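You operate a simulated robot arm through the tools that you are given. There is no shell and no other tool.

Carry out the task below with a simulated robot arm. There is one attempt and no reset: what you move stays moved.

JOB
Leak-test the orange cap on the rig and sort it by its result.
Fine: tighten the collar, pump to about 6 bar, press MEASURE once; a drop over 0.3 bar goes to the MEND tray, else READY; release open before the collar is freed.

Only the result counts: the job must be done as asked and must still hold three seconds after the hand-in. Knocking over, shifting, dropping, spilling or breaking anything else fails it. A push-on lid holds only when it is set on centred and level and pressed home; a screw cap is set on level and turned clockwise until tight.

ROBOT AND FRAMES
A 6-joint arm with a two-finger parallel gripper, fixed in place. Base frame: the origin is on the floor under the middle of its stand, x ahead of it, y to its left, z up. Lengths are in m, angles in rad, forces in N, time in s.
It reaches about 1.066 m from its shoulder. Its first joint turns from -2.897 to 2.897 rad. Payload 3.91 kg.
Tool frame: the origin (TCP) lies between the finger pads and is the grasp point; the fingertips stand 0.03 m ahead of it; z points along the fingers, y is the line along which they close. The gripper opens to 0.11 m. The fingers are 0.02 m wide and 0.01 m thick; the gripper's body (0.048 by 0.112 m) begins 0.055 m behind the TCP.
Orientation is that of the tool frame in the base frame, as [roll, pitch, yaw] about the fixed x, y, z axes, in that order (R = Rz(yaw) Ry(pitch) Rx(roll)). With the fingers straight down and closing along the base's y, the tool's x points along the base's -x, its y along +y and its z along -z.

CONTROLS
- The arm moves only by the tool servo_tool. Its arguments are lists of equal length, an entry for each row: "dr": the turn, a rotation vector about the tool's x, y, z in rad, a list of three; "translation": the shift along the tool's x, y, z in m, a list of three; "grip": the opening in per cent of the stroke, from 0 (shut) to 100 (fully open). In form: {"dr": [[wx, wy, wz], ...], "translation": [[tx, ty, tz], ...], "grip": [grip, ...]}. A call has 1 to 20 rows; each row is the pose to reach, as a shift and turn from the pose commanded when the call began, along the tool's axes at that moment. A row lasts 0.2 s, in which the tool goes at most 0.05 m and 0.15 rad; a call with a longer step from one row to the next is refused whole, and so is a gripper value outside its range. Where a pose cannot be reached the arm comes as near as it can. A force on the tool above 90 N (or 10 N above the force at the start of the call, whichever is more), or a blocked arm, ends the call early, and 0.2 s more pass. Each finger travels about 0.153 m/s and halts on what it meets, pressing with about 41 N; the grip force reading is that of the motor and also rises with nothing between the fingers. The clock runs only during rows and for 0.2 s after the last one: add rows that repeat a pose to give the fingers time. The reply holds the time, the measured pose of the TCP, the force on the tool along the base axes, the opening and the grip force, in the units named above and with some noise, with the torque about the TCP (base axes, N m) and any sound that the robot's microphone picked up.
- Cameras (640 x 400 px; columns grow to the right, rows downward): "scene" is fixed at [0.2197, 0.6517, 1.5584]; the picture's right is [-0.72, -0.69, 0.00], its down [-0.53, 0.55, -0.65] and it looks along [0.45, -0.47, -0.76] (base axes); focal length 279 px, centre (320, 200). "wrist" rides on the gripper at [0.072, 0.017, -0.103] in the tool frame; the picture's right is [-0.23, 0.97, 0.00], its down [-0.76, -0.18, -0.62] and it looks along [-0.61, -0.14, 0.78] (tool axes); focal length 222 px, centre (320, 200). There is no depth. A picture from a camera that has moved, and an enlarged one, comes with that camera's place and axes in the base frame and with its lens.
- get_image(camera): a new picture of that camera. No time passes.
- inspect(camera, box): a new picture of the part [left, top, right, bottom] of that camera's present view, enlarged. No time passes.
- close_job(): hands the job in; it is judged then, once.

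Nothing tells you positions but the pictures and the camera data. Unless the task says otherwise, let go and move clear before handing in.

The tools are called after ">>>" as name(argument=value, ...) on one line, values as JSON. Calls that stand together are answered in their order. servo_tool: Moves the arm, as the interface text tells. Its arguments: {"type":"object","properties":{"dr":{"type":"array","items":{"type":"array","items":{"type":"number"}}},"translation":{"type":"array","items":{"type":"array","items":{"type":"number"}}},"grip":{"type":"array","items":{"type":"number"}}},"required":["dr","translation","grip"]} The other tools are called the same way: get_image (camera) takes a picture; inspect (camera, box) takes an enlarged picture of a part of a camera's view; close_job () hands the job in.

At the start:

```text
clock: 0.0
tcp_pos: [0.5356, 0.1598, 1.2039]
orientation: [3.14, 0.002, -3.141]
contact_force: [-0.4, -0.3, -0.2]
wrist_torque: [0.0, -0.01, -0.01]
finger_gap: 0.1101
gripper_force: 0.0
```

scene: 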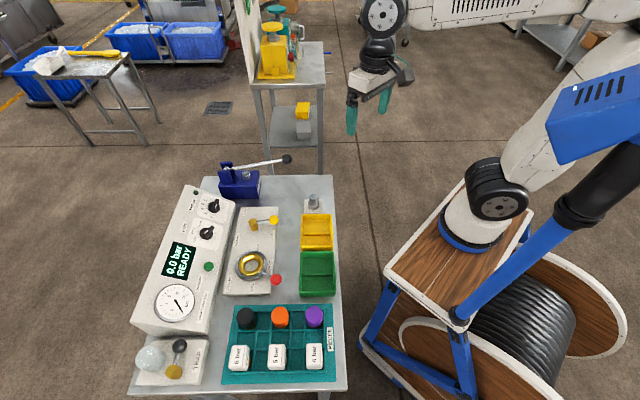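
wrist: 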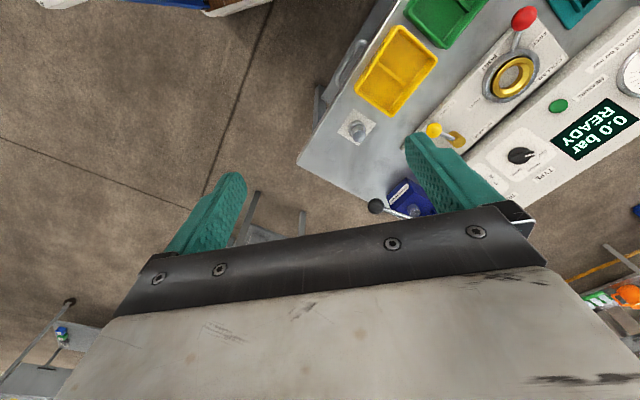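

I see a bench with a test rig (gauge panel, seat with a collar, pump lever, release lever), trays and a teal rack with three caps. I'll take enlarged pictures to read labels and locate things before moving.

>>> inspect(camera="scene", box=[120, 140, 360, 290])

>>> inspect(camera="scene", box=[120, 250, 360, 400])

>>> inspect(camera="scene", box=[200, 200, 300, 300])

>>> inspect(camera="wrist", box=[300, 0, 640, 220])

```text
2.67 times, centred on (240, 215) of scene
camera zoom: at [0.2197, 0.6517, 1.5584], right [-0.72, -0.69, 0.0], down [-0.53, 0.55, -0.65], along [0.45, -0.47, -0.76], focal length 743 px, centre (533, 160)
```

zoom: 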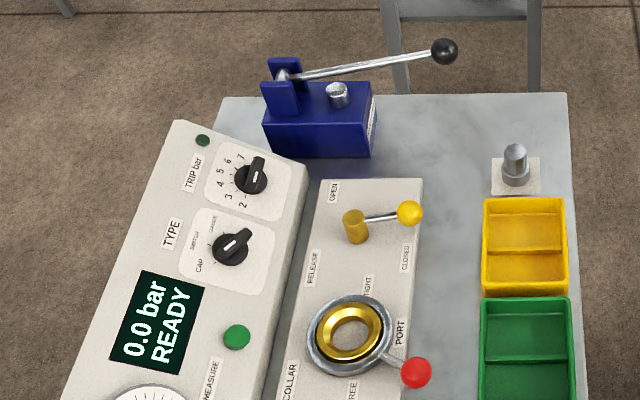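

```text
2.67 times, centred on (240, 325) of scene
camera zoom: at [0.2197, 0.6517, 1.5584], right [-0.72, -0.69, 0.0], down [-0.53, 0.55, -0.65], along [0.45, -0.47, -0.76], focal length 743 px, centre (533, -133)
```

zoom: 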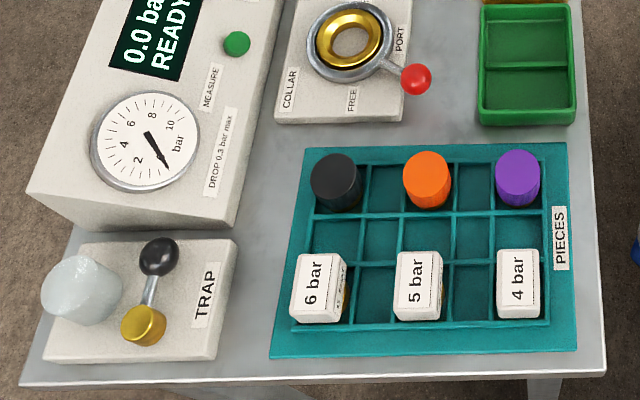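

```text
4.00 times, centred on (250, 250) of scene
camera zoom: at [0.2197, 0.6517, 1.5584], right [-0.72, -0.69, 0.0], down [-0.53, 0.55, -0.65], along [0.45, -0.47, -0.76], focal length 1114 px, centre (600, 0)
```

zoom: 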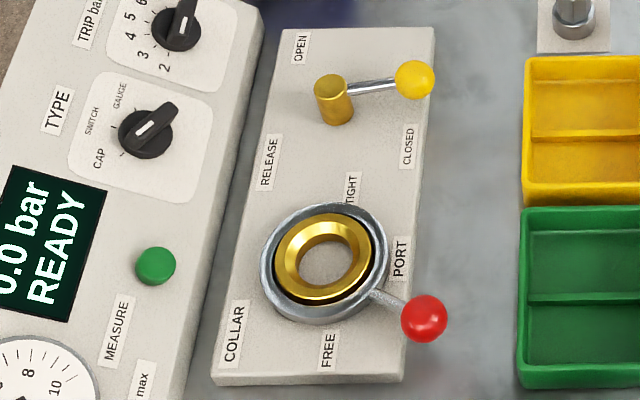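

```text
1.82 times, centred on (470, 110) of wrist
camera zoom: at [0.4628, 0.1774, 1.3072], right [0.23, 0.97, 0.0], down [0.76, -0.18, 0.62], along [0.61, -0.14, -0.78], focal length 404 px, centre (47, 364)
```

zoom: 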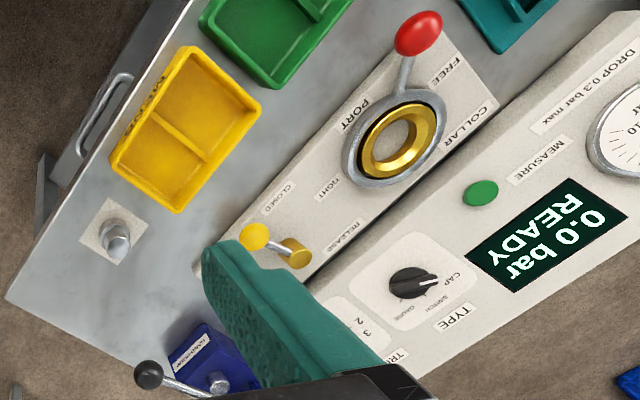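

The collar seat comes out near (0.63, 0.515, 0.82); the three caps are in the rack nearer to the camera side. I'll move the hand high over the bench to triangulate with the wrist camera.

>>> servo_tool(dr=[[0, 0, 0], [0, 0, 0], [0, 0, 0], [0, 0, 0], [0, 0, 0], [0, 0, 0], [0, 0, 0], [0, 0, 0]], translation=[[0.011, 0.042, 0], [0.022, 0.085, 0], [0.033, 0.127, 0], [0.043, 0.17, 0], [0.054, 0.212, 0], [0.065, 0.255, 0], [0.076, 0.297, 0], [0.0856, 0.34, 0]], grip=[100, 100, 100, 100, 100, 100, 100, 100])

```text
clock: 1.8
tcp_pos: [0.4497, 0.5003, 1.205]
orientation: [3.141, 0.001, -3.14]
contact_force: [0.0, 0.2, 0.8]
wrist_torque: [0.03, 0.04, 0.0]
finger_gap: 0.11
gripper_force: 0.1
```

The hand is now above the bench; I'll take pictures from here to locate every item.

>>> get_image(camera="wrist")

>>> get_image(camera="scene")

```text
taken
camera wrist: at [0.3773, 0.5177, 1.3092], right [0.23, 0.97, 0.0], down [0.76, -0.18, 0.62], along [0.61, -0.14, -0.78], focal length 222 px, centre (320, 200)
```

wrist: 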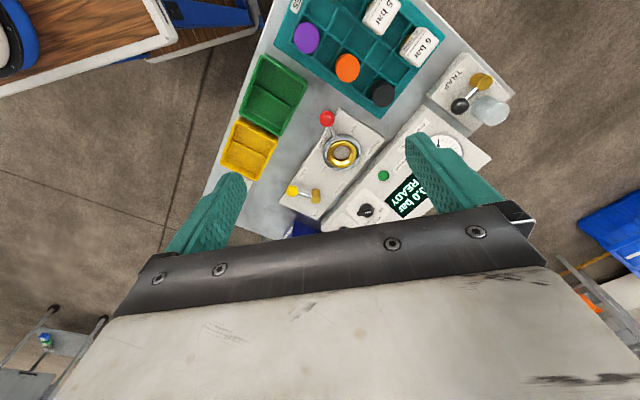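

```text
taken
```

scene: 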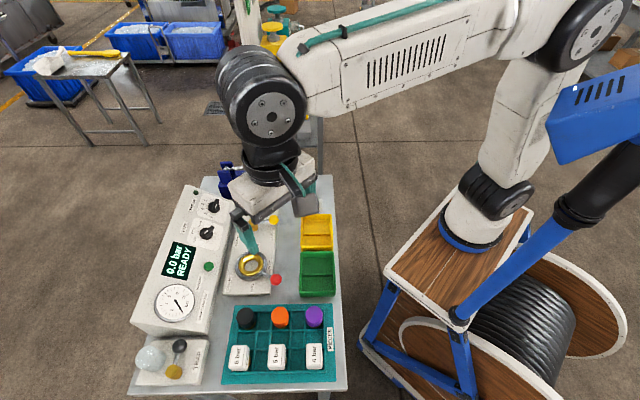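

From here most of the bench is visible in the wrist camera's upper half. I'll enlarge it for precise pixel positions and labels.

>>> inspect(camera="wrist", box=[270, 90, 430, 190])

>>> inspect(camera="wrist", box=[270, 0, 430, 100])

>>> inspect(camera="wrist", box=[380, 40, 540, 140])

>>> inspect(camera="wrist", box=[210, 140, 370, 240])

```text
4.00 times, centred on (350, 140) of wrist
camera zoom: at [0.3773, 0.5177, 1.3092], right [0.23, 0.97, 0.0], down [0.76, -0.18, 0.62], along [0.61, -0.14, -0.78], focal length 888 px, centre (200, 440)
```

zoom: 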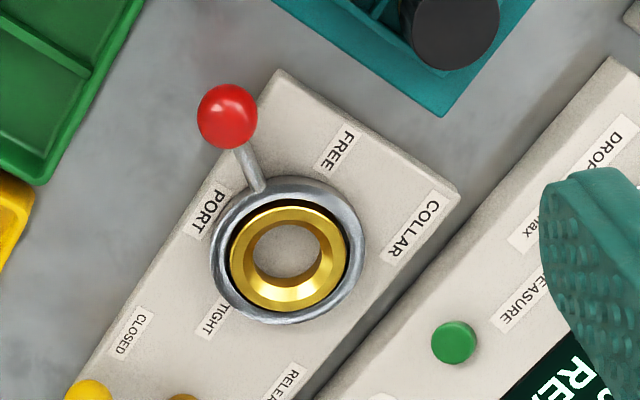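

```text
4.00 times, centred on (350, 50) of wrist
camera zoom: at [0.3773, 0.5177, 1.3092], right [0.23, 0.97, 0.0], down [0.76, -0.18, 0.62], along [0.61, -0.14, -0.78], focal length 888 px, centre (200, 800)
```

zoom: 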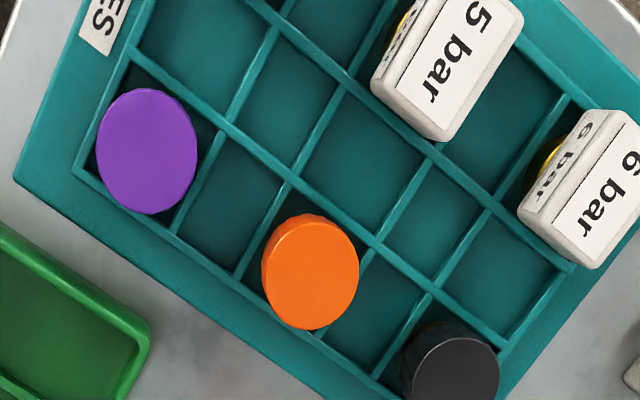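

```text
4.00 times, centred on (460, 90) of wrist
camera zoom: at [0.3773, 0.5177, 1.3092], right [0.23, 0.97, 0.0], down [0.76, -0.18, 0.62], along [0.61, -0.14, -0.78], focal length 888 px, centre (-240, 640)
```

zoom: 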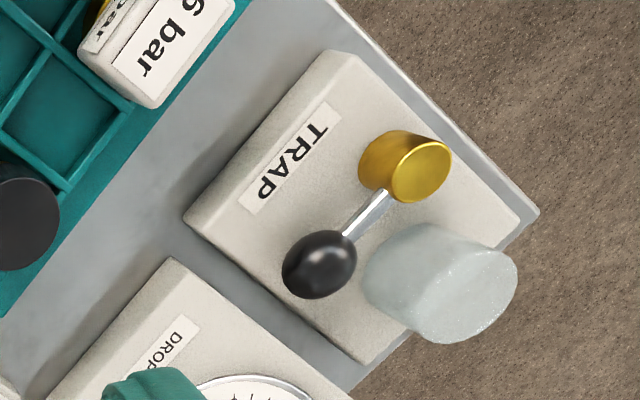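

```text
4.00 times, centred on (290, 190) of wrist
camera zoom: at [0.3773, 0.5177, 1.3092], right [0.23, 0.97, 0.0], down [0.76, -0.18, 0.62], along [0.61, -0.14, -0.78], focal length 888 px, centre (440, 240)
```

zoom: 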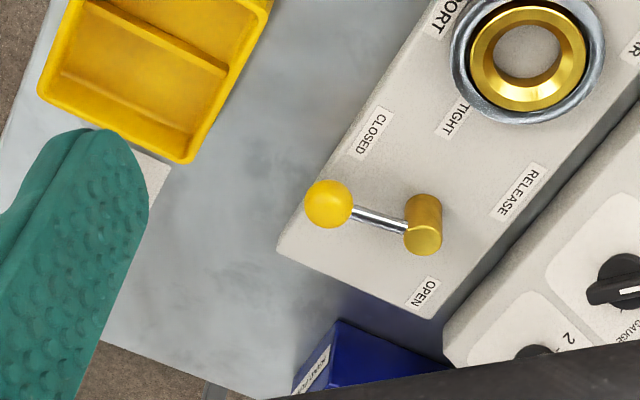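

I triangulate the collar port near (0.641, 0.512, 0.80) and the orange cap near (0.454, 0.552, top 0.841), with the bench turned about 45° to the base. I'll lower the hand for a closer look.

>>> servo_tool(dr=[[0, 0, 0], [0, 0, 0], [0, 0, 0], [0, 0, 0], [0, 0, 0]], translation=[[0, 0.005, 0.037], [0, 0.01, 0.075], [0, 0.015, 0.112], [0, 0.02, 0.15], [0, 0.02, 0.185]], grip=[100, 100, 100, 100, 100])

>>> get_image(camera="wrist")

>>> inspect(camera="wrist", box=[220, 110, 420, 235])

>>> inspect(camera="wrist", box=[270, 30, 430, 130])

```text
clock: 3.0
tcp_pos: [0.4477, 0.5196, 1.0153]
orientation: [3.14, 0.003, -3.141]
contact_force: [0.7, -0.8, -0.4]
wrist_torque: [0.04, 0.01, 0.01]
finger_gap: 0.1101
gripper_force: 0.0
```

```text
taken
camera wrist: at [0.375, 0.5371, 1.1191], right [0.23, 0.97, 0.0], down [0.76, -0.18, 0.62], along [0.61, -0.14, -0.78], focal length 222 px, centre (320, 200)
```

wrist: 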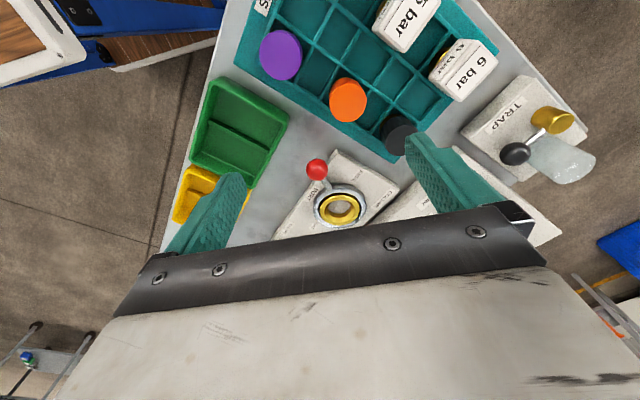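

```text
3.20 times, centred on (320, 172) of wrist
camera zoom: at [0.375, 0.5371, 1.1191], right [0.23, 0.97, 0.0], down [0.76, -0.18, 0.62], along [0.61, -0.14, -0.78], focal length 711 px, centre (320, 288)
```

zoom: 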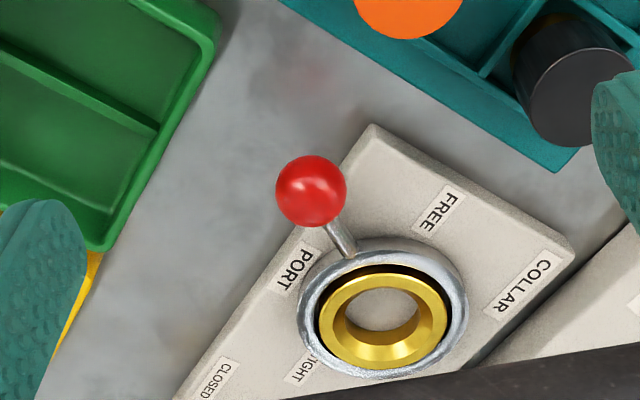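

```text
4.00 times, centred on (350, 80) of wrist
camera zoom: at [0.375, 0.5371, 1.1191], right [0.23, 0.97, 0.0], down [0.76, -0.18, 0.62], along [0.61, -0.14, -0.78], focal length 888 px, centre (200, 680)
```

zoom: 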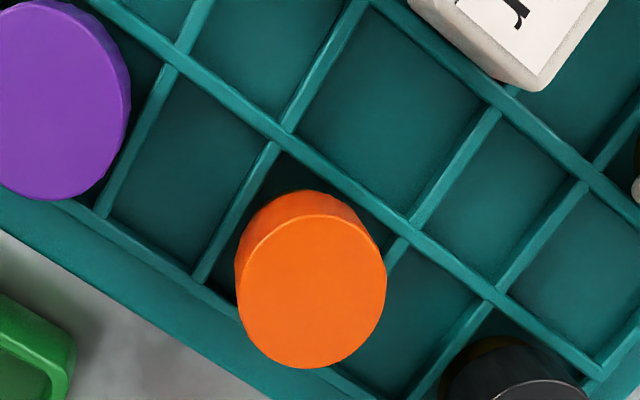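

The orange cap's top is at about z 0.843, standing well above the rack's dividers; the collar's red ball is at (0.539, 0.494, 0.832) on the FREE side. Next I'll view the release lever, knobs and pump from closer.

>>> servo_tool(dr=[[0, 0, 0], [0, 0, 0], [0, 0, 0], [0, 0, 0], [0, 0, 0], [0, 0, 0], [0, 0, 0]], translation=[[-0.037, -0.0186, 0], [-0.075, -0.037, 0], [-0.112, -0.056, 0], [-0.15, -0.074, 0], [-0.187, -0.093, 0], [-0.225, -0.111, 0], [-0.262, -0.13, 0]], grip=[100, 100, 100, 100, 100, 100, 100])

>>> get_image(camera="wrist")

>>> inspect(camera="wrist", box=[240, 60, 400, 160])

>>> inspect(camera="wrist", box=[380, 60, 540, 160])

>>> get_image(camera="scene")

```text
clock: 4.6
tcp_pos: [0.7122, 0.3907, 1.0222]
orientation: [-3.141, 0.003, 3.141]
contact_force: [-0.3, 0.6, 0.5]
wrist_torque: [0.03, 0.01, -0.01]
finger_gap: 0.1098
gripper_force: 0.1
```

```text
taken
camera wrist: at [0.6384, 0.4083, 1.125], right [0.23, 0.97, 0.0], down [0.76, -0.18, 0.62], along [0.61, -0.14, -0.78], focal length 222 px, centre (320, 200)
```

wrist: 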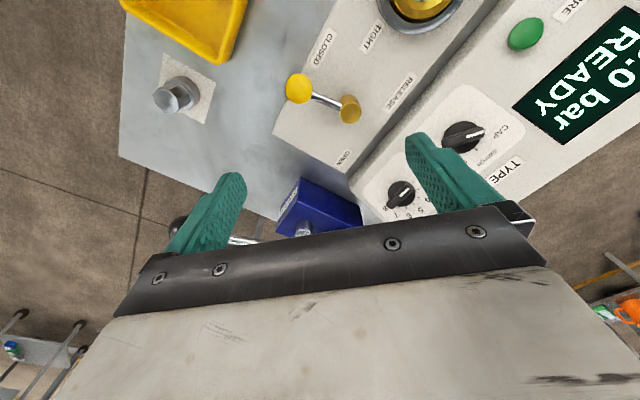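

```text
4.00 times, centred on (320, 110) of wrist
camera zoom: at [0.6384, 0.4083, 1.125], right [0.23, 0.97, 0.0], down [0.76, -0.18, 0.62], along [0.61, -0.14, -0.78], focal length 888 px, centre (320, 560)
```

zoom: 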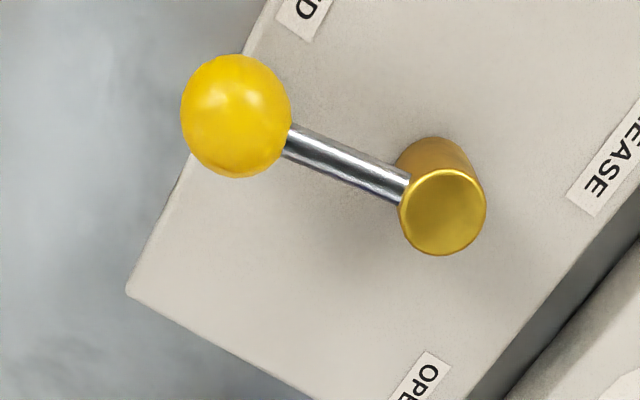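

```text
4.00 times, centred on (460, 110) of wrist
camera zoom: at [0.6384, 0.4083, 1.125], right [0.23, 0.97, 0.0], down [0.76, -0.18, 0.62], along [0.61, -0.14, -0.78], focal length 888 px, centre (-240, 560)
```

zoom: 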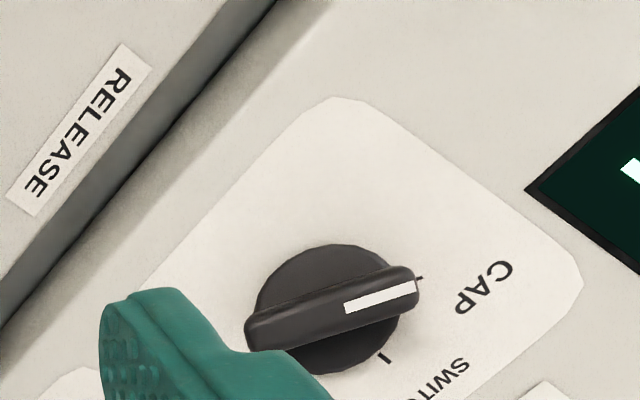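

```text
taken
```

scene: 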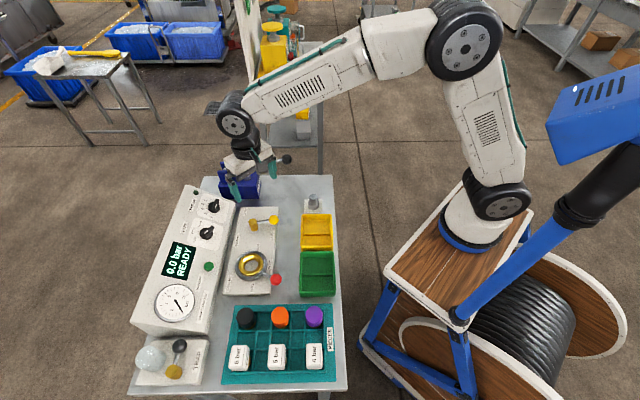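

TYPE is on CAP and the release lever (pivot ≈ (0.730, 0.424), ball ≈ (0.692, 0.371, 0.842)) sits near CLOSED. The pump ball is at about (0.784, 0.222, 0.949); I'll rise and look at the pump from above.

>>> servo_tool(dr=[[0, 0, 0], [0, 0, 0], [0, 0, 0], [0, 0, 0], [0, 0, 0], [0, 0, 0]], translation=[[0, 0, -0.04], [0, 0, -0.08], [-0.03, -0.03, -0.09], [-0.06, -0.06, -0.1], [-0.09, -0.09, -0.1], [-0.12, -0.12, -0.1]], grip=[100, 100, 100, 100, 100, 100])

>>> get_image(camera="wrist")

>>> inspect(camera="wrist", box=[240, 80, 440, 205])

>>> inspect(camera="scene", box=[200, 120, 340, 208])

```text
clock: 6.0
tcp_pos: [0.8284, 0.2727, 1.1194]
orientation: [-3.14, 0.001, -3.14]
contact_force: [0.1, 0.3, 0.6]
wrist_torque: [-0.02, -0.01, -0.01]
finger_gap: 0.1099
gripper_force: 0.1
```

```text
taken
camera wrist: at [0.7567, 0.2896, 1.2238], right [0.23, 0.97, 0.0], down [0.76, -0.18, 0.62], along [0.61, -0.14, -0.78], focal length 222 px, centre (320, 200)
```

wrist: 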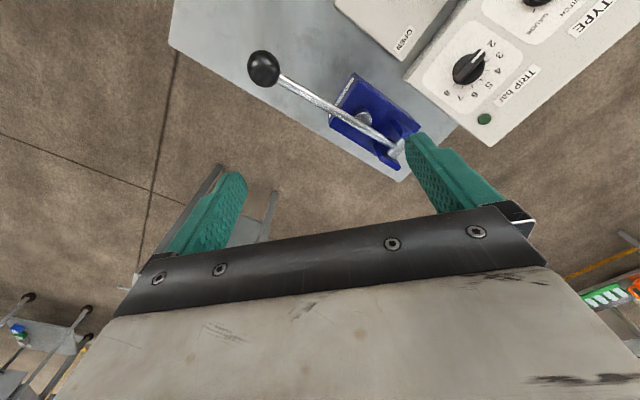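

```text
3.20 times, centred on (340, 142) of wrist
camera zoom: at [0.7567, 0.2896, 1.2238], right [0.23, 0.97, 0.0], down [0.76, -0.18, 0.62], along [0.61, -0.14, -0.78], focal length 711 px, centre (256, 384)
```

zoom: 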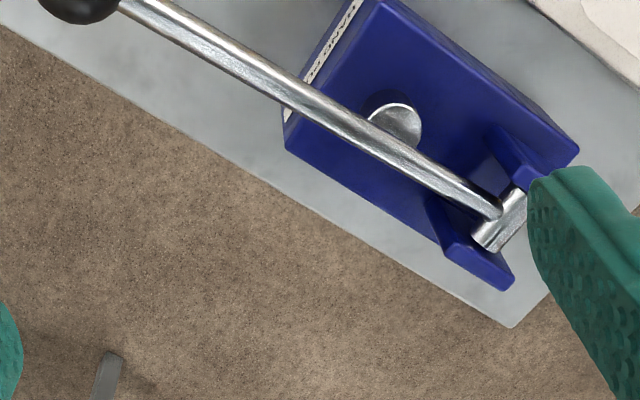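

```text
4.55 times, centred on (270, 164) of scene
camera zoom: at [0.2197, 0.6517, 1.5584], right [-0.72, -0.69, 0.0], down [-0.53, 0.55, -0.65], along [0.45, -0.47, -0.76], focal length 1266 px, centre (547, 364)
```

zoom: 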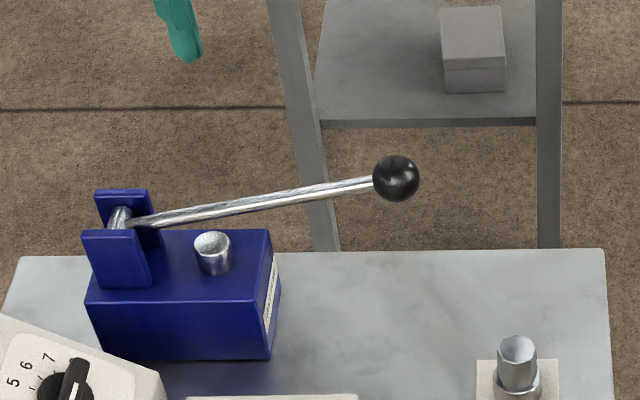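

The pump lever pivots at about (0.932, 0.369, 0.908) and its ball is free at (0.780, 0.224, 0.951), so it is pumped by moving the ball up and down. Now I'll turn the hand to the bench's axes and go above the orange cap.

>>> servo_tool(dr=[[0, 0, -0.0634], [0, 0, -0.1268], [0, 0, -0.1902], [0, 0, -0.2536], [0, 0, -0.317], [0, 0, -0.3804], [0, 0, -0.4438], [0, 0, -0.5072], [0, 0, -0.5706], [0, 0, -0.634], [0, 0, -0.6974], [0, 0, -0.761]], translation=[[0.0312, 0.0233, 0.01], [0.0624, 0.0465, 0.02], [0.0936, 0.0698, 0.03], [0.1248, 0.093, 0.04], [0.156, 0.1163, 0.05], [0.1872, 0.1395, 0.06], [0.2184, 0.1628, 0.07], [0.2496, 0.186, 0.08], [0.2808, 0.2093, 0.09], [0.312, 0.2325, 0.1], [0.3432, 0.2558, 0.11], [0.3739, 0.2793, 0.12]], grip=[100, 100, 100, 100, 100, 80, 80, 80, 80, 75, 75, 75])

>>> get_image(camera="wrist")

>>> get_image(camera="scene")

```text
clock: 8.6
tcp_pos: [0.4581, 0.5472, 0.9991]
orientation: [-3.14, 0.004, -2.378]
contact_force: [1.6, -1.2, 0.4]
wrist_torque: [0.03, 0.01, 0.02]
finger_gap: 0.0825
gripper_force: 0.0
```

```text
taken
camera wrist: at [0.3934, 0.5097, 1.1031], right [-0.51, 0.86, 0.0], down [0.67, 0.4, 0.62], along [0.54, 0.32, -0.78], focal length 222 px, centre (320, 200)
```

wrist: 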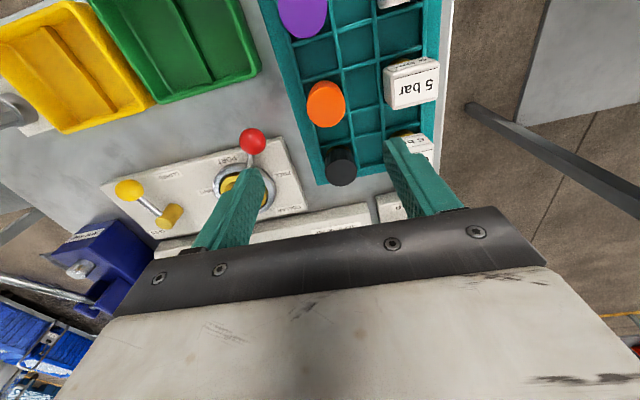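

```text
taken
```

scene: 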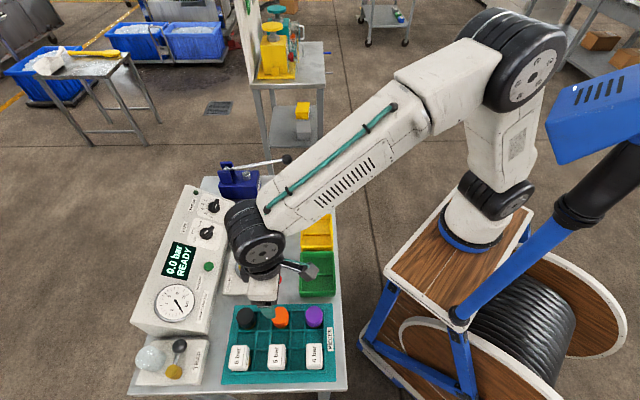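

The hand is turned and above the rack; I'll zoom on the orange cap to refine its centre and check finger clearance.

>>> inspect(camera="wrist", box=[260, 40, 420, 140])

>>> inspect(camera="wrist", box=[0, 0, 260, 162])

>>> inspect(camera="scene", box=[230, 285, 330, 347])

```text
4.00 times, centred on (340, 90) of wrist
camera zoom: at [0.3934, 0.5097, 1.1031], right [-0.51, 0.86, 0.0], down [0.67, 0.4, 0.62], along [0.54, 0.32, -0.78], focal length 888 px, centre (240, 640)
```

zoom: 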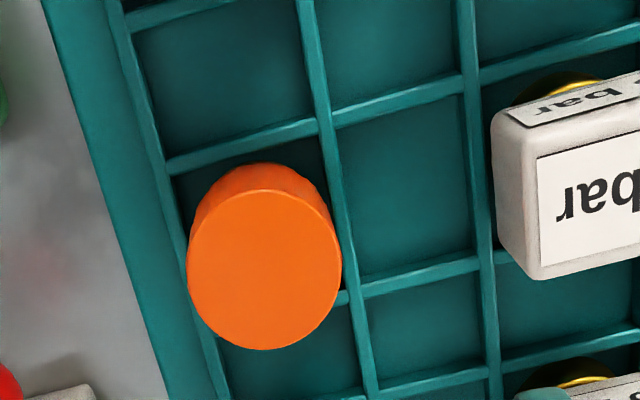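

```text
2.46 times, centred on (130, 81) of wrist
camera zoom: at [0.3934, 0.5097, 1.1031], right [-0.51, 0.86, 0.0], down [0.67, 0.4, 0.62], along [0.54, 0.32, -0.78], focal length 547 px, centre (788, 493)
```

zoom: 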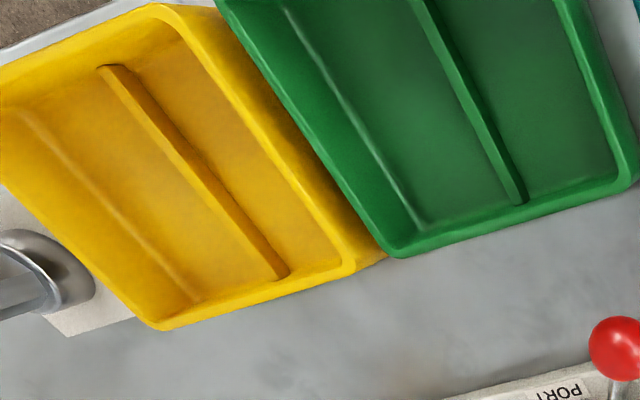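

```text
6.40 times, centred on (280, 316) of scene
camera zoom: at [0.2197, 0.6517, 1.5584], right [-0.72, -0.69, 0.0], down [-0.53, 0.55, -0.65], along [0.45, -0.47, -0.76], focal length 1783 px, centre (576, -542)
```

zoom: 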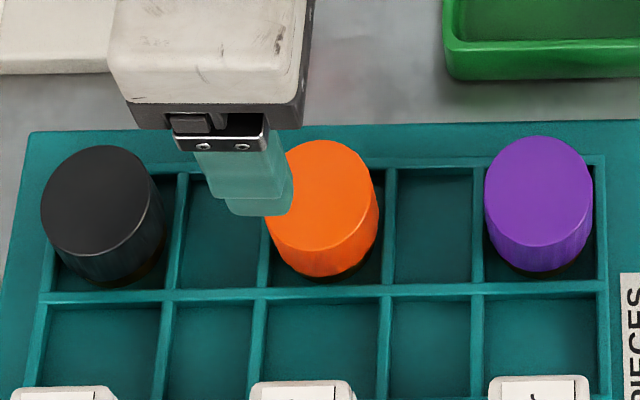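

The cap's orange body spans roughly z 0.815–0.843 with a narrower base below, centred at about (0.4545, 0.553). I'll come down to just above it and check alignment.

>>> servo_tool(dr=[[0, 0, 0], [0, 0, 0], [0, 0, 0], [0, 0, 0], [0, 0, 0]], translation=[[0, 0.005, 0.025], [0, 0.005, 0.05], [0, 0.005, 0.075], [0, 0.005, 0.1], [0, 0.005, 0.1]], grip=[75, 75, 75, 75, 75])

>>> get_image(camera="wrist")

>>> inspect(camera="scene", box=[230, 265, 340, 334])

```text
clock: 9.8
tcp_pos: [0.453, 0.5538, 0.8976]
orientation: [-3.141, 0.002, -2.38]
contact_force: [0.1, 0.0, 0.4]
wrist_torque: [0.02, -0.01, 0.01]
finger_gap: 0.0824
gripper_force: 0.1
```

```text
taken
camera wrist: at [0.3893, 0.5167, 1.0011], right [-0.51, 0.86, 0.0], down [0.67, 0.4, 0.62], along [0.54, 0.32, -0.78], focal length 222 px, centre (320, 200)
```

wrist: 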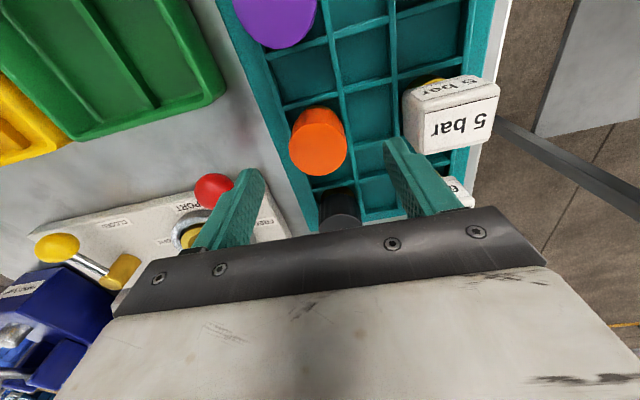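

```text
5.80 times, centred on (285, 300) of scene
camera zoom: at [0.2197, 0.6517, 1.5584], right [-0.72, -0.69, 0.0], down [-0.53, 0.55, -0.65], along [0.45, -0.47, -0.76], focal length 1615 px, centre (523, -377)
```

zoom: 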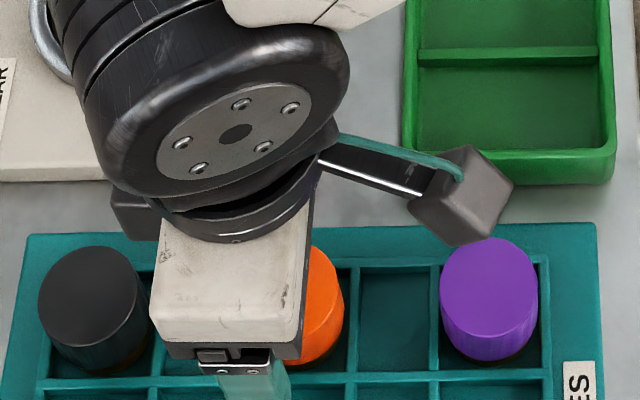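

The cap sits almost on the gripper's axis in the wrist view; I'll zoom to fix the last millimetres before closing in.

>>> inspect(camera="wrist", box=[240, 90, 400, 190])

```text
4.00 times, centred on (320, 140) of wrist
camera zoom: at [0.3893, 0.5167, 1.0011], right [-0.51, 0.86, 0.0], down [0.67, 0.4, 0.62], along [0.54, 0.32, -0.78], focal length 888 px, centre (320, 440)
```

zoom: 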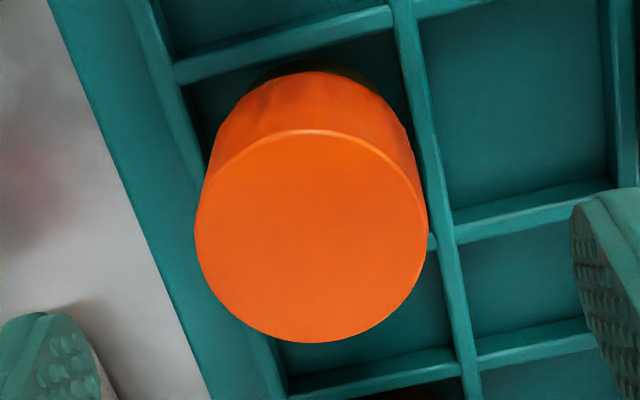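

The cap body is about 0.030 tall and 0.044 wide; I'll shift slightly, drop 0.050 and close on it.

>>> servo_tool(dr=[[0, 0, 0], [0, 0, 0], [0, 0, 0], [0, 0, 0], [0, 0, 0], [0, 0, 0], [0, 0, 0]], translation=[[-0.001, -0.0015, 0.017], [-0.001, -0.0015, 0.034], [-0.001, -0.0015, 0.05], [-0.001, -0.0015, 0.05], [-0.001, -0.0015, 0.05], [-0.001, -0.0015, 0.05], [-0.001, -0.0015, 0.05]], grip=[75, 75, 75, 75, 30, 30, 30])

>>> inspect(camera="wrist", box=[240, 110, 400, 210])

```text
clock: 11.4
tcp_pos: [0.4564, 0.5553, 0.8494]
orientation: [-3.14, 0.001, -2.382]
contact_force: [0.2, 0.2, -1.2]
wrist_torque: [0.0, 0.02, -0.02]
finger_gap: 0.041
gripper_force: 41.2
```

```text
4.00 times, centred on (320, 160) of wrist
camera zoom: at [0.3926, 0.5165, 0.9531], right [-0.51, 0.86, 0.0], down [0.67, 0.4, 0.62], along [0.54, 0.32, -0.78], focal length 888 px, centre (320, 360)
```

zoom: 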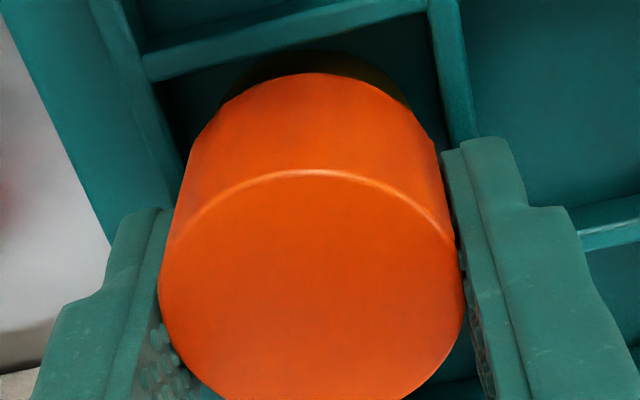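

The gripper holds the cap (gap 0.041, full grip force). I'll lift straight up and look at the cap's underside shape in the scene view.

>>> servo_tool(dr=[[0, 0, 0], [0, 0, 0], [0, 0, 0], [0, 0, 0], [0, 0, 0], [0, 0, 0]], translation=[[0, 0, -0.015], [0, 0, -0.03], [0, 0, -0.06], [0, 0, -0.09], [0, 0, -0.12], [0, 0, -0.12]], grip=[30, 30, 30, 30, 30, 30])

>>> inspect(camera="scene", box=[220, 245, 340, 320])

>>> inspect(camera="wrist", box=[220, 90, 420, 215])

```text
clock: 12.8
tcp_pos: [0.4556, 0.5526, 0.9683]
orientation: [-3.14, 0.001, -2.381]
contact_force: [0.0, 0.6, -0.5]
wrist_torque: [-0.01, -0.01, 0.03]
finger_gap: 0.0407
gripper_force: 40.5
```

```text
5.33 times, centred on (280, 282) of scene
camera zoom: at [0.2197, 0.6517, 1.5584], right [-0.72, -0.69, 0.0], down [-0.53, 0.55, -0.65], along [0.45, -0.47, -0.76], focal length 1486 px, centre (533, -240)
```

zoom: 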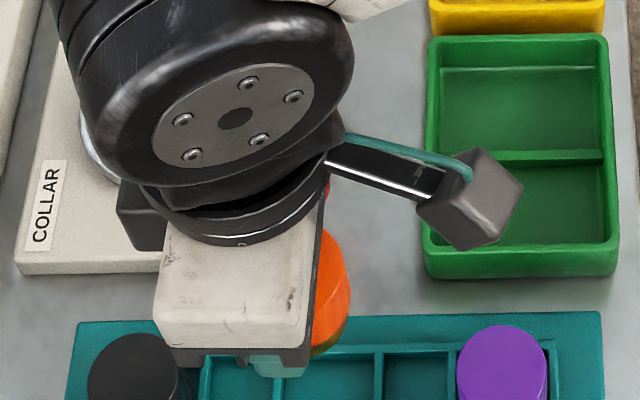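

```text
3.20 times, centred on (320, 152) of wrist
camera zoom: at [0.391, 0.5149, 1.0722], right [-0.51, 0.86, 0.0], down [0.67, 0.4, 0.62], along [0.54, 0.32, -0.78], focal length 711 px, centre (320, 352)
```

zoom: 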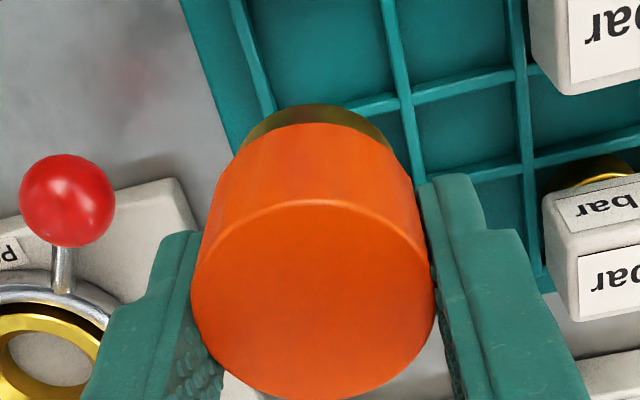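

The cap has a brass base ring under the orange body, about 0.012 tall. I'll carry it over the port at a safe height and use the wrist camera to refine the port's centre.

>>> servo_tool(dr=[[0, 0, 0], [0, 0, 0], [0, 0, 0], [0, 0, 0], [0, 0, 0], [0, 0, 0]], translation=[[-0.0207, -0.031, 0], [-0.0414, -0.062, 0], [-0.0621, -0.0931, 0], [-0.0828, -0.1241, 0], [-0.1035, -0.1551, 0], [-0.1035, -0.1551, 0]], grip=[30, 30, 30, 30, 30, 30])

>>> get_image(camera="wrist")

>>> inspect(camera="wrist", box=[240, 50, 400, 150])

>>> inspect(camera="scene", box=[190, 200, 310, 275])

```text
clock: 14.2
tcp_pos: [0.6405, 0.5094, 0.9699]
orientation: [-3.139, 0.003, -2.379]
contact_force: [-0.1, 0.6, 0.4]
wrist_torque: [0.0, 0.0, 0.01]
finger_gap: 0.0409
gripper_force: 41.0
```

```text
taken
camera wrist: at [0.5763, 0.4735, 1.0722], right [-0.51, 0.86, 0.0], down [0.67, 0.4, 0.62], along [0.54, 0.32, -0.78], focal length 222 px, centre (320, 200)
```

wrist: 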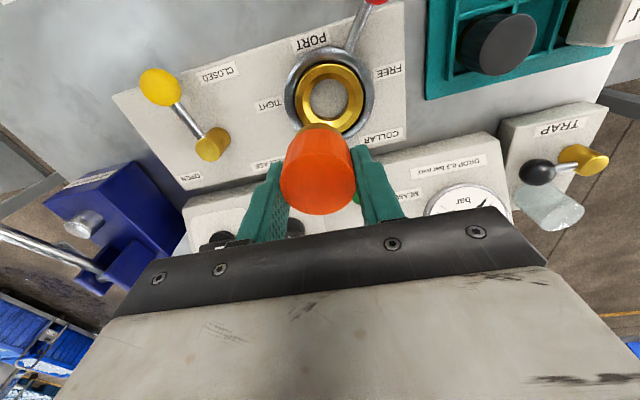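

```text
4.00 times, centred on (320, 100) of wrist
camera zoom: at [0.5763, 0.4735, 1.0722], right [-0.51, 0.86, 0.0], down [0.67, 0.4, 0.62], along [0.54, 0.32, -0.78], focal length 888 px, centre (320, 600)
```

zoom: 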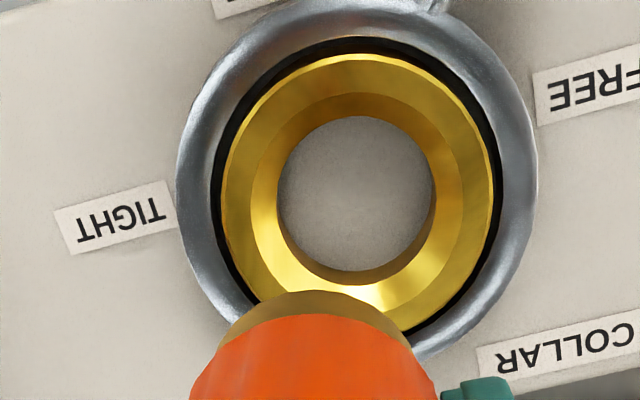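

```text
5.33 times, centred on (250, 238) of scene
camera zoom: at [0.2197, 0.6517, 1.5584], right [-0.72, -0.69, 0.0], down [-0.53, 0.55, -0.65], along [0.45, -0.47, -0.76], focal length 1486 px, centre (693, 0)
```

zoom: 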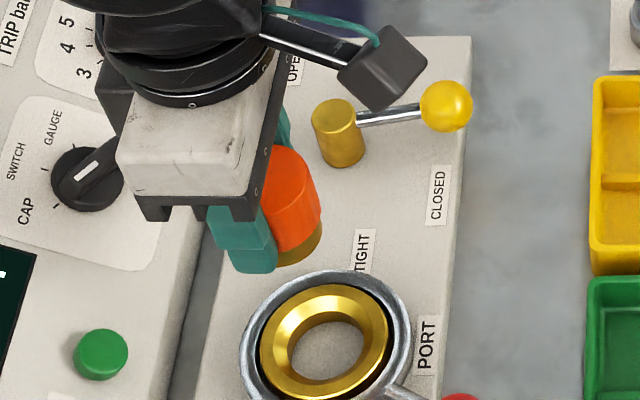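

The port is a gold funnel ring with a hole, top near z 0.82 and centred about (0.627, 0.514), so I am roughly 1.4 cm off. I'll shift over it, come down a little and re-measure.

>>> servo_tool(dr=[[0, 0, 0], [0, 0, 0], [0, 0, 0]], translation=[[0.004, 0.006, 0.01], [0.008, 0.0123, 0.03], [0.008, 0.0123, 0.03]], grip=[30, 30, 30])

>>> inspect(camera="wrist", box=[240, 60, 400, 160])

>>> inspect(camera="scene", box=[200, 210, 320, 285])

```text
clock: 15.0
tcp_pos: [0.6244, 0.5133, 0.9381]
orientation: [-3.14, 0.001, -2.38]
contact_force: [-0.3, 0.2, -1.0]
wrist_torque: [-0.01, 0.01, -0.01]
finger_gap: 0.0409
gripper_force: 40.5
```

```text
4.00 times, centred on (320, 110) of wrist
camera zoom: at [0.5599, 0.4766, 1.0415], right [-0.51, 0.86, 0.0], down [0.67, 0.4, 0.62], along [0.54, 0.32, -0.78], focal length 888 px, centre (320, 560)
```

zoom: 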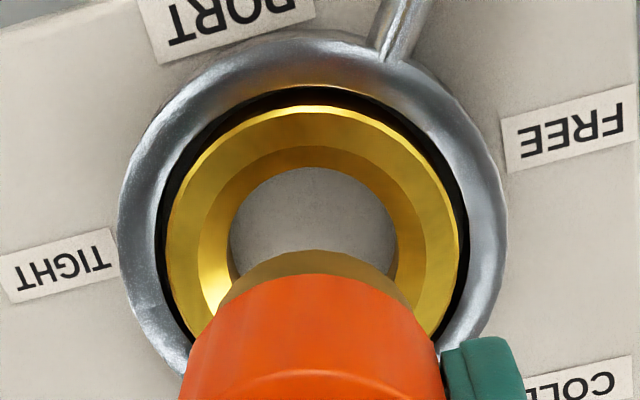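

```text
5.33 times, centred on (260, 248) of scene
camera zoom: at [0.2197, 0.6517, 1.5584], right [-0.72, -0.69, 0.0], down [-0.53, 0.55, -0.65], along [0.45, -0.47, -0.76], focal length 1486 px, centre (640, -53)
```

zoom: 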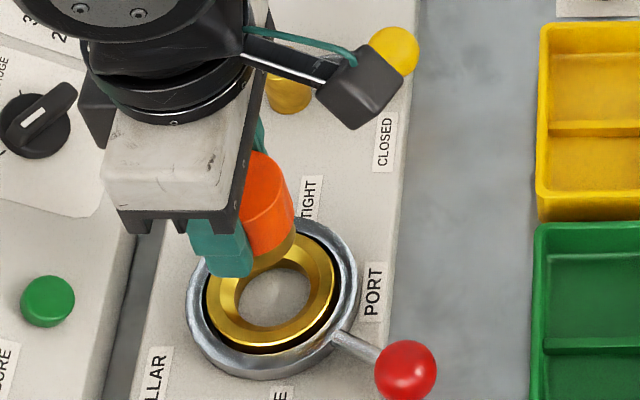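

The refined fit puts the port ring at about (0.629, 0.515), top z 0.829, so I need about 5 mm more. I'll correct and lower until the cap's base is just above the funnel.

>>> servo_tool(dr=[[0, 0, 0], [0, 0, 0], [0, 0, 0], [0, 0, 0], [0, 0, 0]], translation=[[-0.003, -0.001, 0.01], [-0.005, -0.002, 0.02], [-0.005, -0.002, 0.03], [-0.005, -0.002, 0.04], [-0.005, -0.002, 0.04]], grip=[30, 30, 30, 30, 30])

>>> get_image(camera="wrist")

>>> inspect(camera="wrist", box=[240, 80, 400, 180])

>>> inspect(camera="scene", box=[200, 220, 300, 282])

```text
clock: 16.2
tcp_pos: [0.628, 0.5169, 0.8982]
orientation: [-3.141, 0.002, -2.381]
contact_force: [-0.1, 0.9, -1.0]
wrist_torque: [-0.02, 0.03, 0.02]
finger_gap: 0.041
gripper_force: 40.9
```

```text
taken
camera wrist: at [0.5645, 0.4803, 1.0027], right [-0.51, 0.86, 0.0], down [0.67, 0.4, 0.62], along [0.54, 0.32, -0.78], focal length 222 px, centre (320, 200)
```

wrist: 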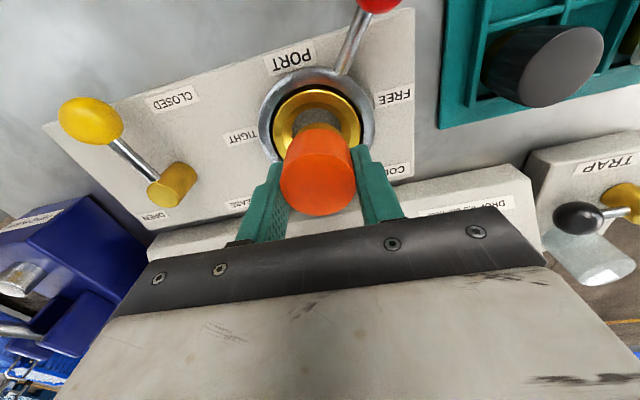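

```text
4.00 times, centred on (320, 130) of wrist
camera zoom: at [0.5645, 0.4803, 1.0027], right [-0.51, 0.86, 0.0], down [0.67, 0.4, 0.62], along [0.54, 0.32, -0.78], focal length 888 px, centre (320, 480)
```

zoom: 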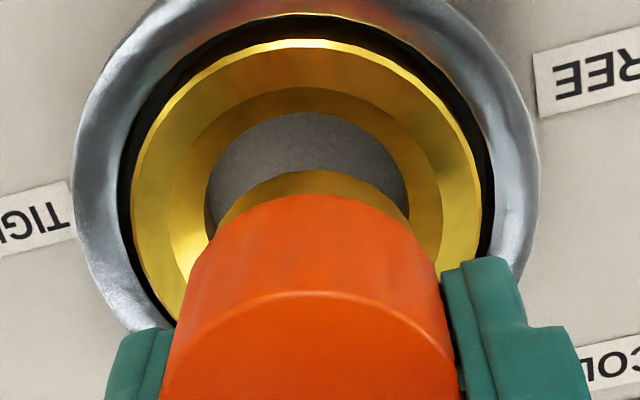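

```text
6.40 times, centred on (250, 251) of scene
camera zoom: at [0.2197, 0.6517, 1.5584], right [-0.72, -0.69, 0.0], down [-0.53, 0.55, -0.65], along [0.45, -0.47, -0.76], focal length 1783 px, centre (768, -126)
```

zoom: 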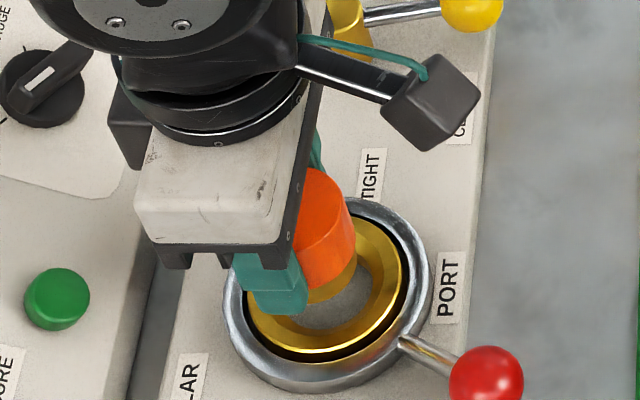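

The cap's base is centred over the port to within about 1–2 mm, funnel top near z 0.836. I'll nudge 1 mm and lower in small steps, watching the force.

>>> servo_tool(dr=[[0, 0, 0], [0, 0, 0], [0, 0, 0], [0, 0, 0], [0, 0, 0]], translation=[[0.0002, -0.001, 0.005], [0.0002, -0.001, 0.01], [0.0002, -0.001, 0.015], [0.0002, -0.001, 0.02], [0.0002, -0.001, 0.024]], grip=[30, 30, 30, 30, 30])

>>> inspect(camera="wrist", box=[240, 80, 400, 180])

>>> inspect(camera="scene", box=[200, 220, 300, 282])

```text
clock: 17.4
tcp_pos: [0.6295, 0.5162, 0.8744]
orientation: [-3.139, 0.0, -2.382]
contact_force: [0.8, -0.5, -0.8]
wrist_torque: [-0.01, 0.04, 0.0]
finger_gap: 0.0408
gripper_force: 40.7
```

```text
4.00 times, centred on (320, 130) of wrist
camera zoom: at [0.5659, 0.4791, 0.9784], right [-0.51, 0.86, 0.0], down [0.67, 0.4, 0.62], along [0.54, 0.32, -0.78], focal length 888 px, centre (320, 480)
```

zoom: 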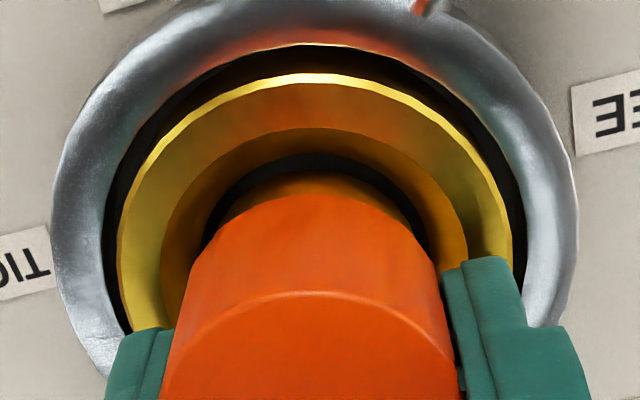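

```text
6.40 times, centred on (250, 251) of scene
camera zoom: at [0.2197, 0.6517, 1.5584], right [-0.72, -0.69, 0.0], down [-0.53, 0.55, -0.65], along [0.45, -0.47, -0.76], focal length 1783 px, centre (768, -126)
```

zoom: 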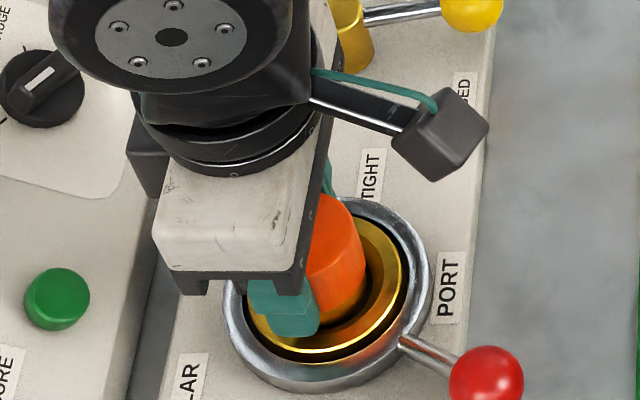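

The cap is entering the funnel with no contact force and looks centred in the bore. I'll keep lowering in small steps.

>>> servo_tool(dr=[[0, 0, 0], [0, 0, 0], [0, 0, 0]], translation=[[0, 0, 0.003], [0, 0, 0.006], [0, 0, 0.009]], grip=[30, 30, 30])

>>> inspect(camera="wrist", box=[240, 80, 400, 180])

>>> inspect(camera="scene", box=[210, 230, 290, 280])

```text
clock: 18.2
tcp_pos: [0.6287, 0.516, 0.8682]
orientation: [3.141, 0.005, -2.38]
contact_force: [-2.7, -3.8, 20.0]
wrist_torque: [-0.02, 0.34, 0.08]
finger_gap: 0.0409
gripper_force: 40.8
```

```text
4.00 times, centred on (320, 130) of wrist
camera zoom: at [0.5645, 0.479, 0.9713], right [-0.51, 0.86, 0.0], down [0.67, 0.39, 0.63], along [0.54, 0.32, -0.78], focal length 888 px, centre (320, 480)
```

zoom: 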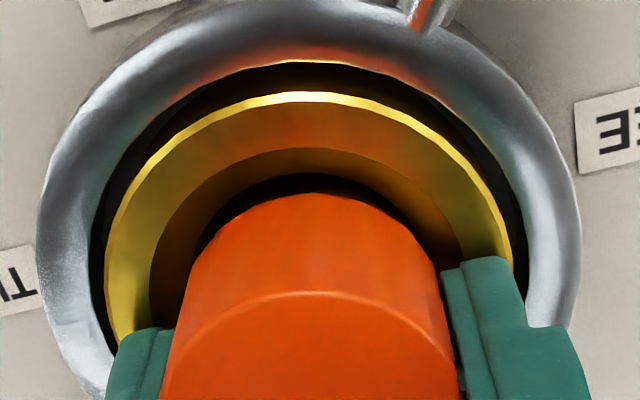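

```text
8.00 times, centred on (250, 255) of scene
camera zoom: at [0.2197, 0.6517, 1.5584], right [-0.72, -0.69, 0.0], down [-0.53, 0.55, -0.65], along [0.45, -0.47, -0.76], focal length 2228 px, centre (880, -240)
```

zoom: 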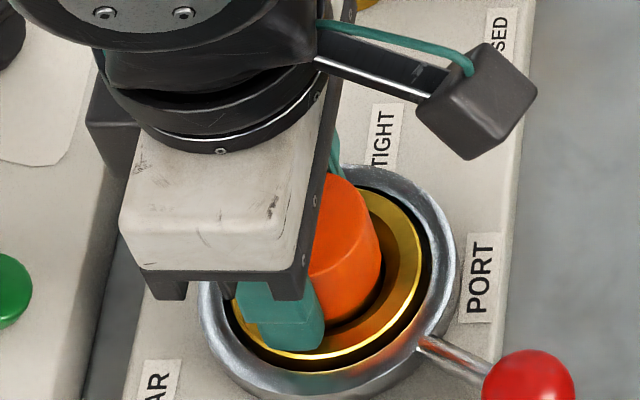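

Light contact (20 N) about 2 mm early, and the torque puts it on the near (−D) side. I'll lift slightly, shift 1.3 mm away from that side and lower again.

>>> servo_tool(dr=[[0, 0, 0], [0, 0, 0], [0, 0, 0], [0, 0, 0], [0, 0, 0]], translation=[[0, 0, -0.005], [0.0006, -0.0014, -0.005], [0.0006, -0.0014, -0.002], [0.0006, -0.0014, 0], [0.0006, -0.0014, 0.001]], grip=[30, 30, 30, 30, 30])

>>> inspect(camera="wrist", box=[240, 80, 400, 180])

>>> inspect(camera="scene", box=[220, 240, 284, 280])

```text
clock: 19.4
tcp_pos: [0.6295, 0.5159, 0.8689]
orientation: [-3.141, 0.008, -2.38]
contact_force: [-0.5, -10.1, 41.4]
wrist_torque: [-0.19, 0.52, 0.29]
finger_gap: 0.0409
gripper_force: 41.4
```

```text
4.00 times, centred on (320, 130) of wrist
camera zoom: at [0.5655, 0.4771, 0.9712], right [-0.51, 0.86, 0.0], down [0.67, 0.39, 0.63], along [0.54, 0.32, -0.78], focal length 888 px, centre (320, 480)
```

zoom: 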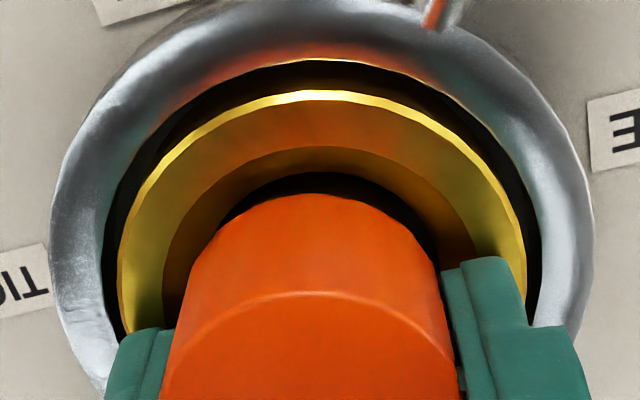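

```text
10.00 times, centred on (252, 260) of scene
camera zoom: at [0.2197, 0.6517, 1.5584], right [-0.72, -0.69, 0.0], down [-0.53, 0.55, -0.65], along [0.45, -0.47, -0.76], focal length 2786 px, centre (1000, -400)
```

zoom: 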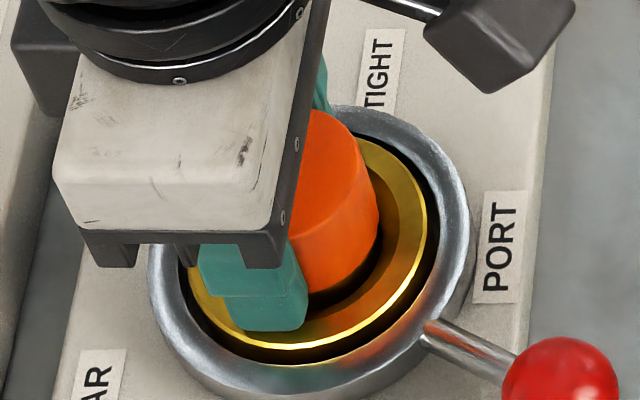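

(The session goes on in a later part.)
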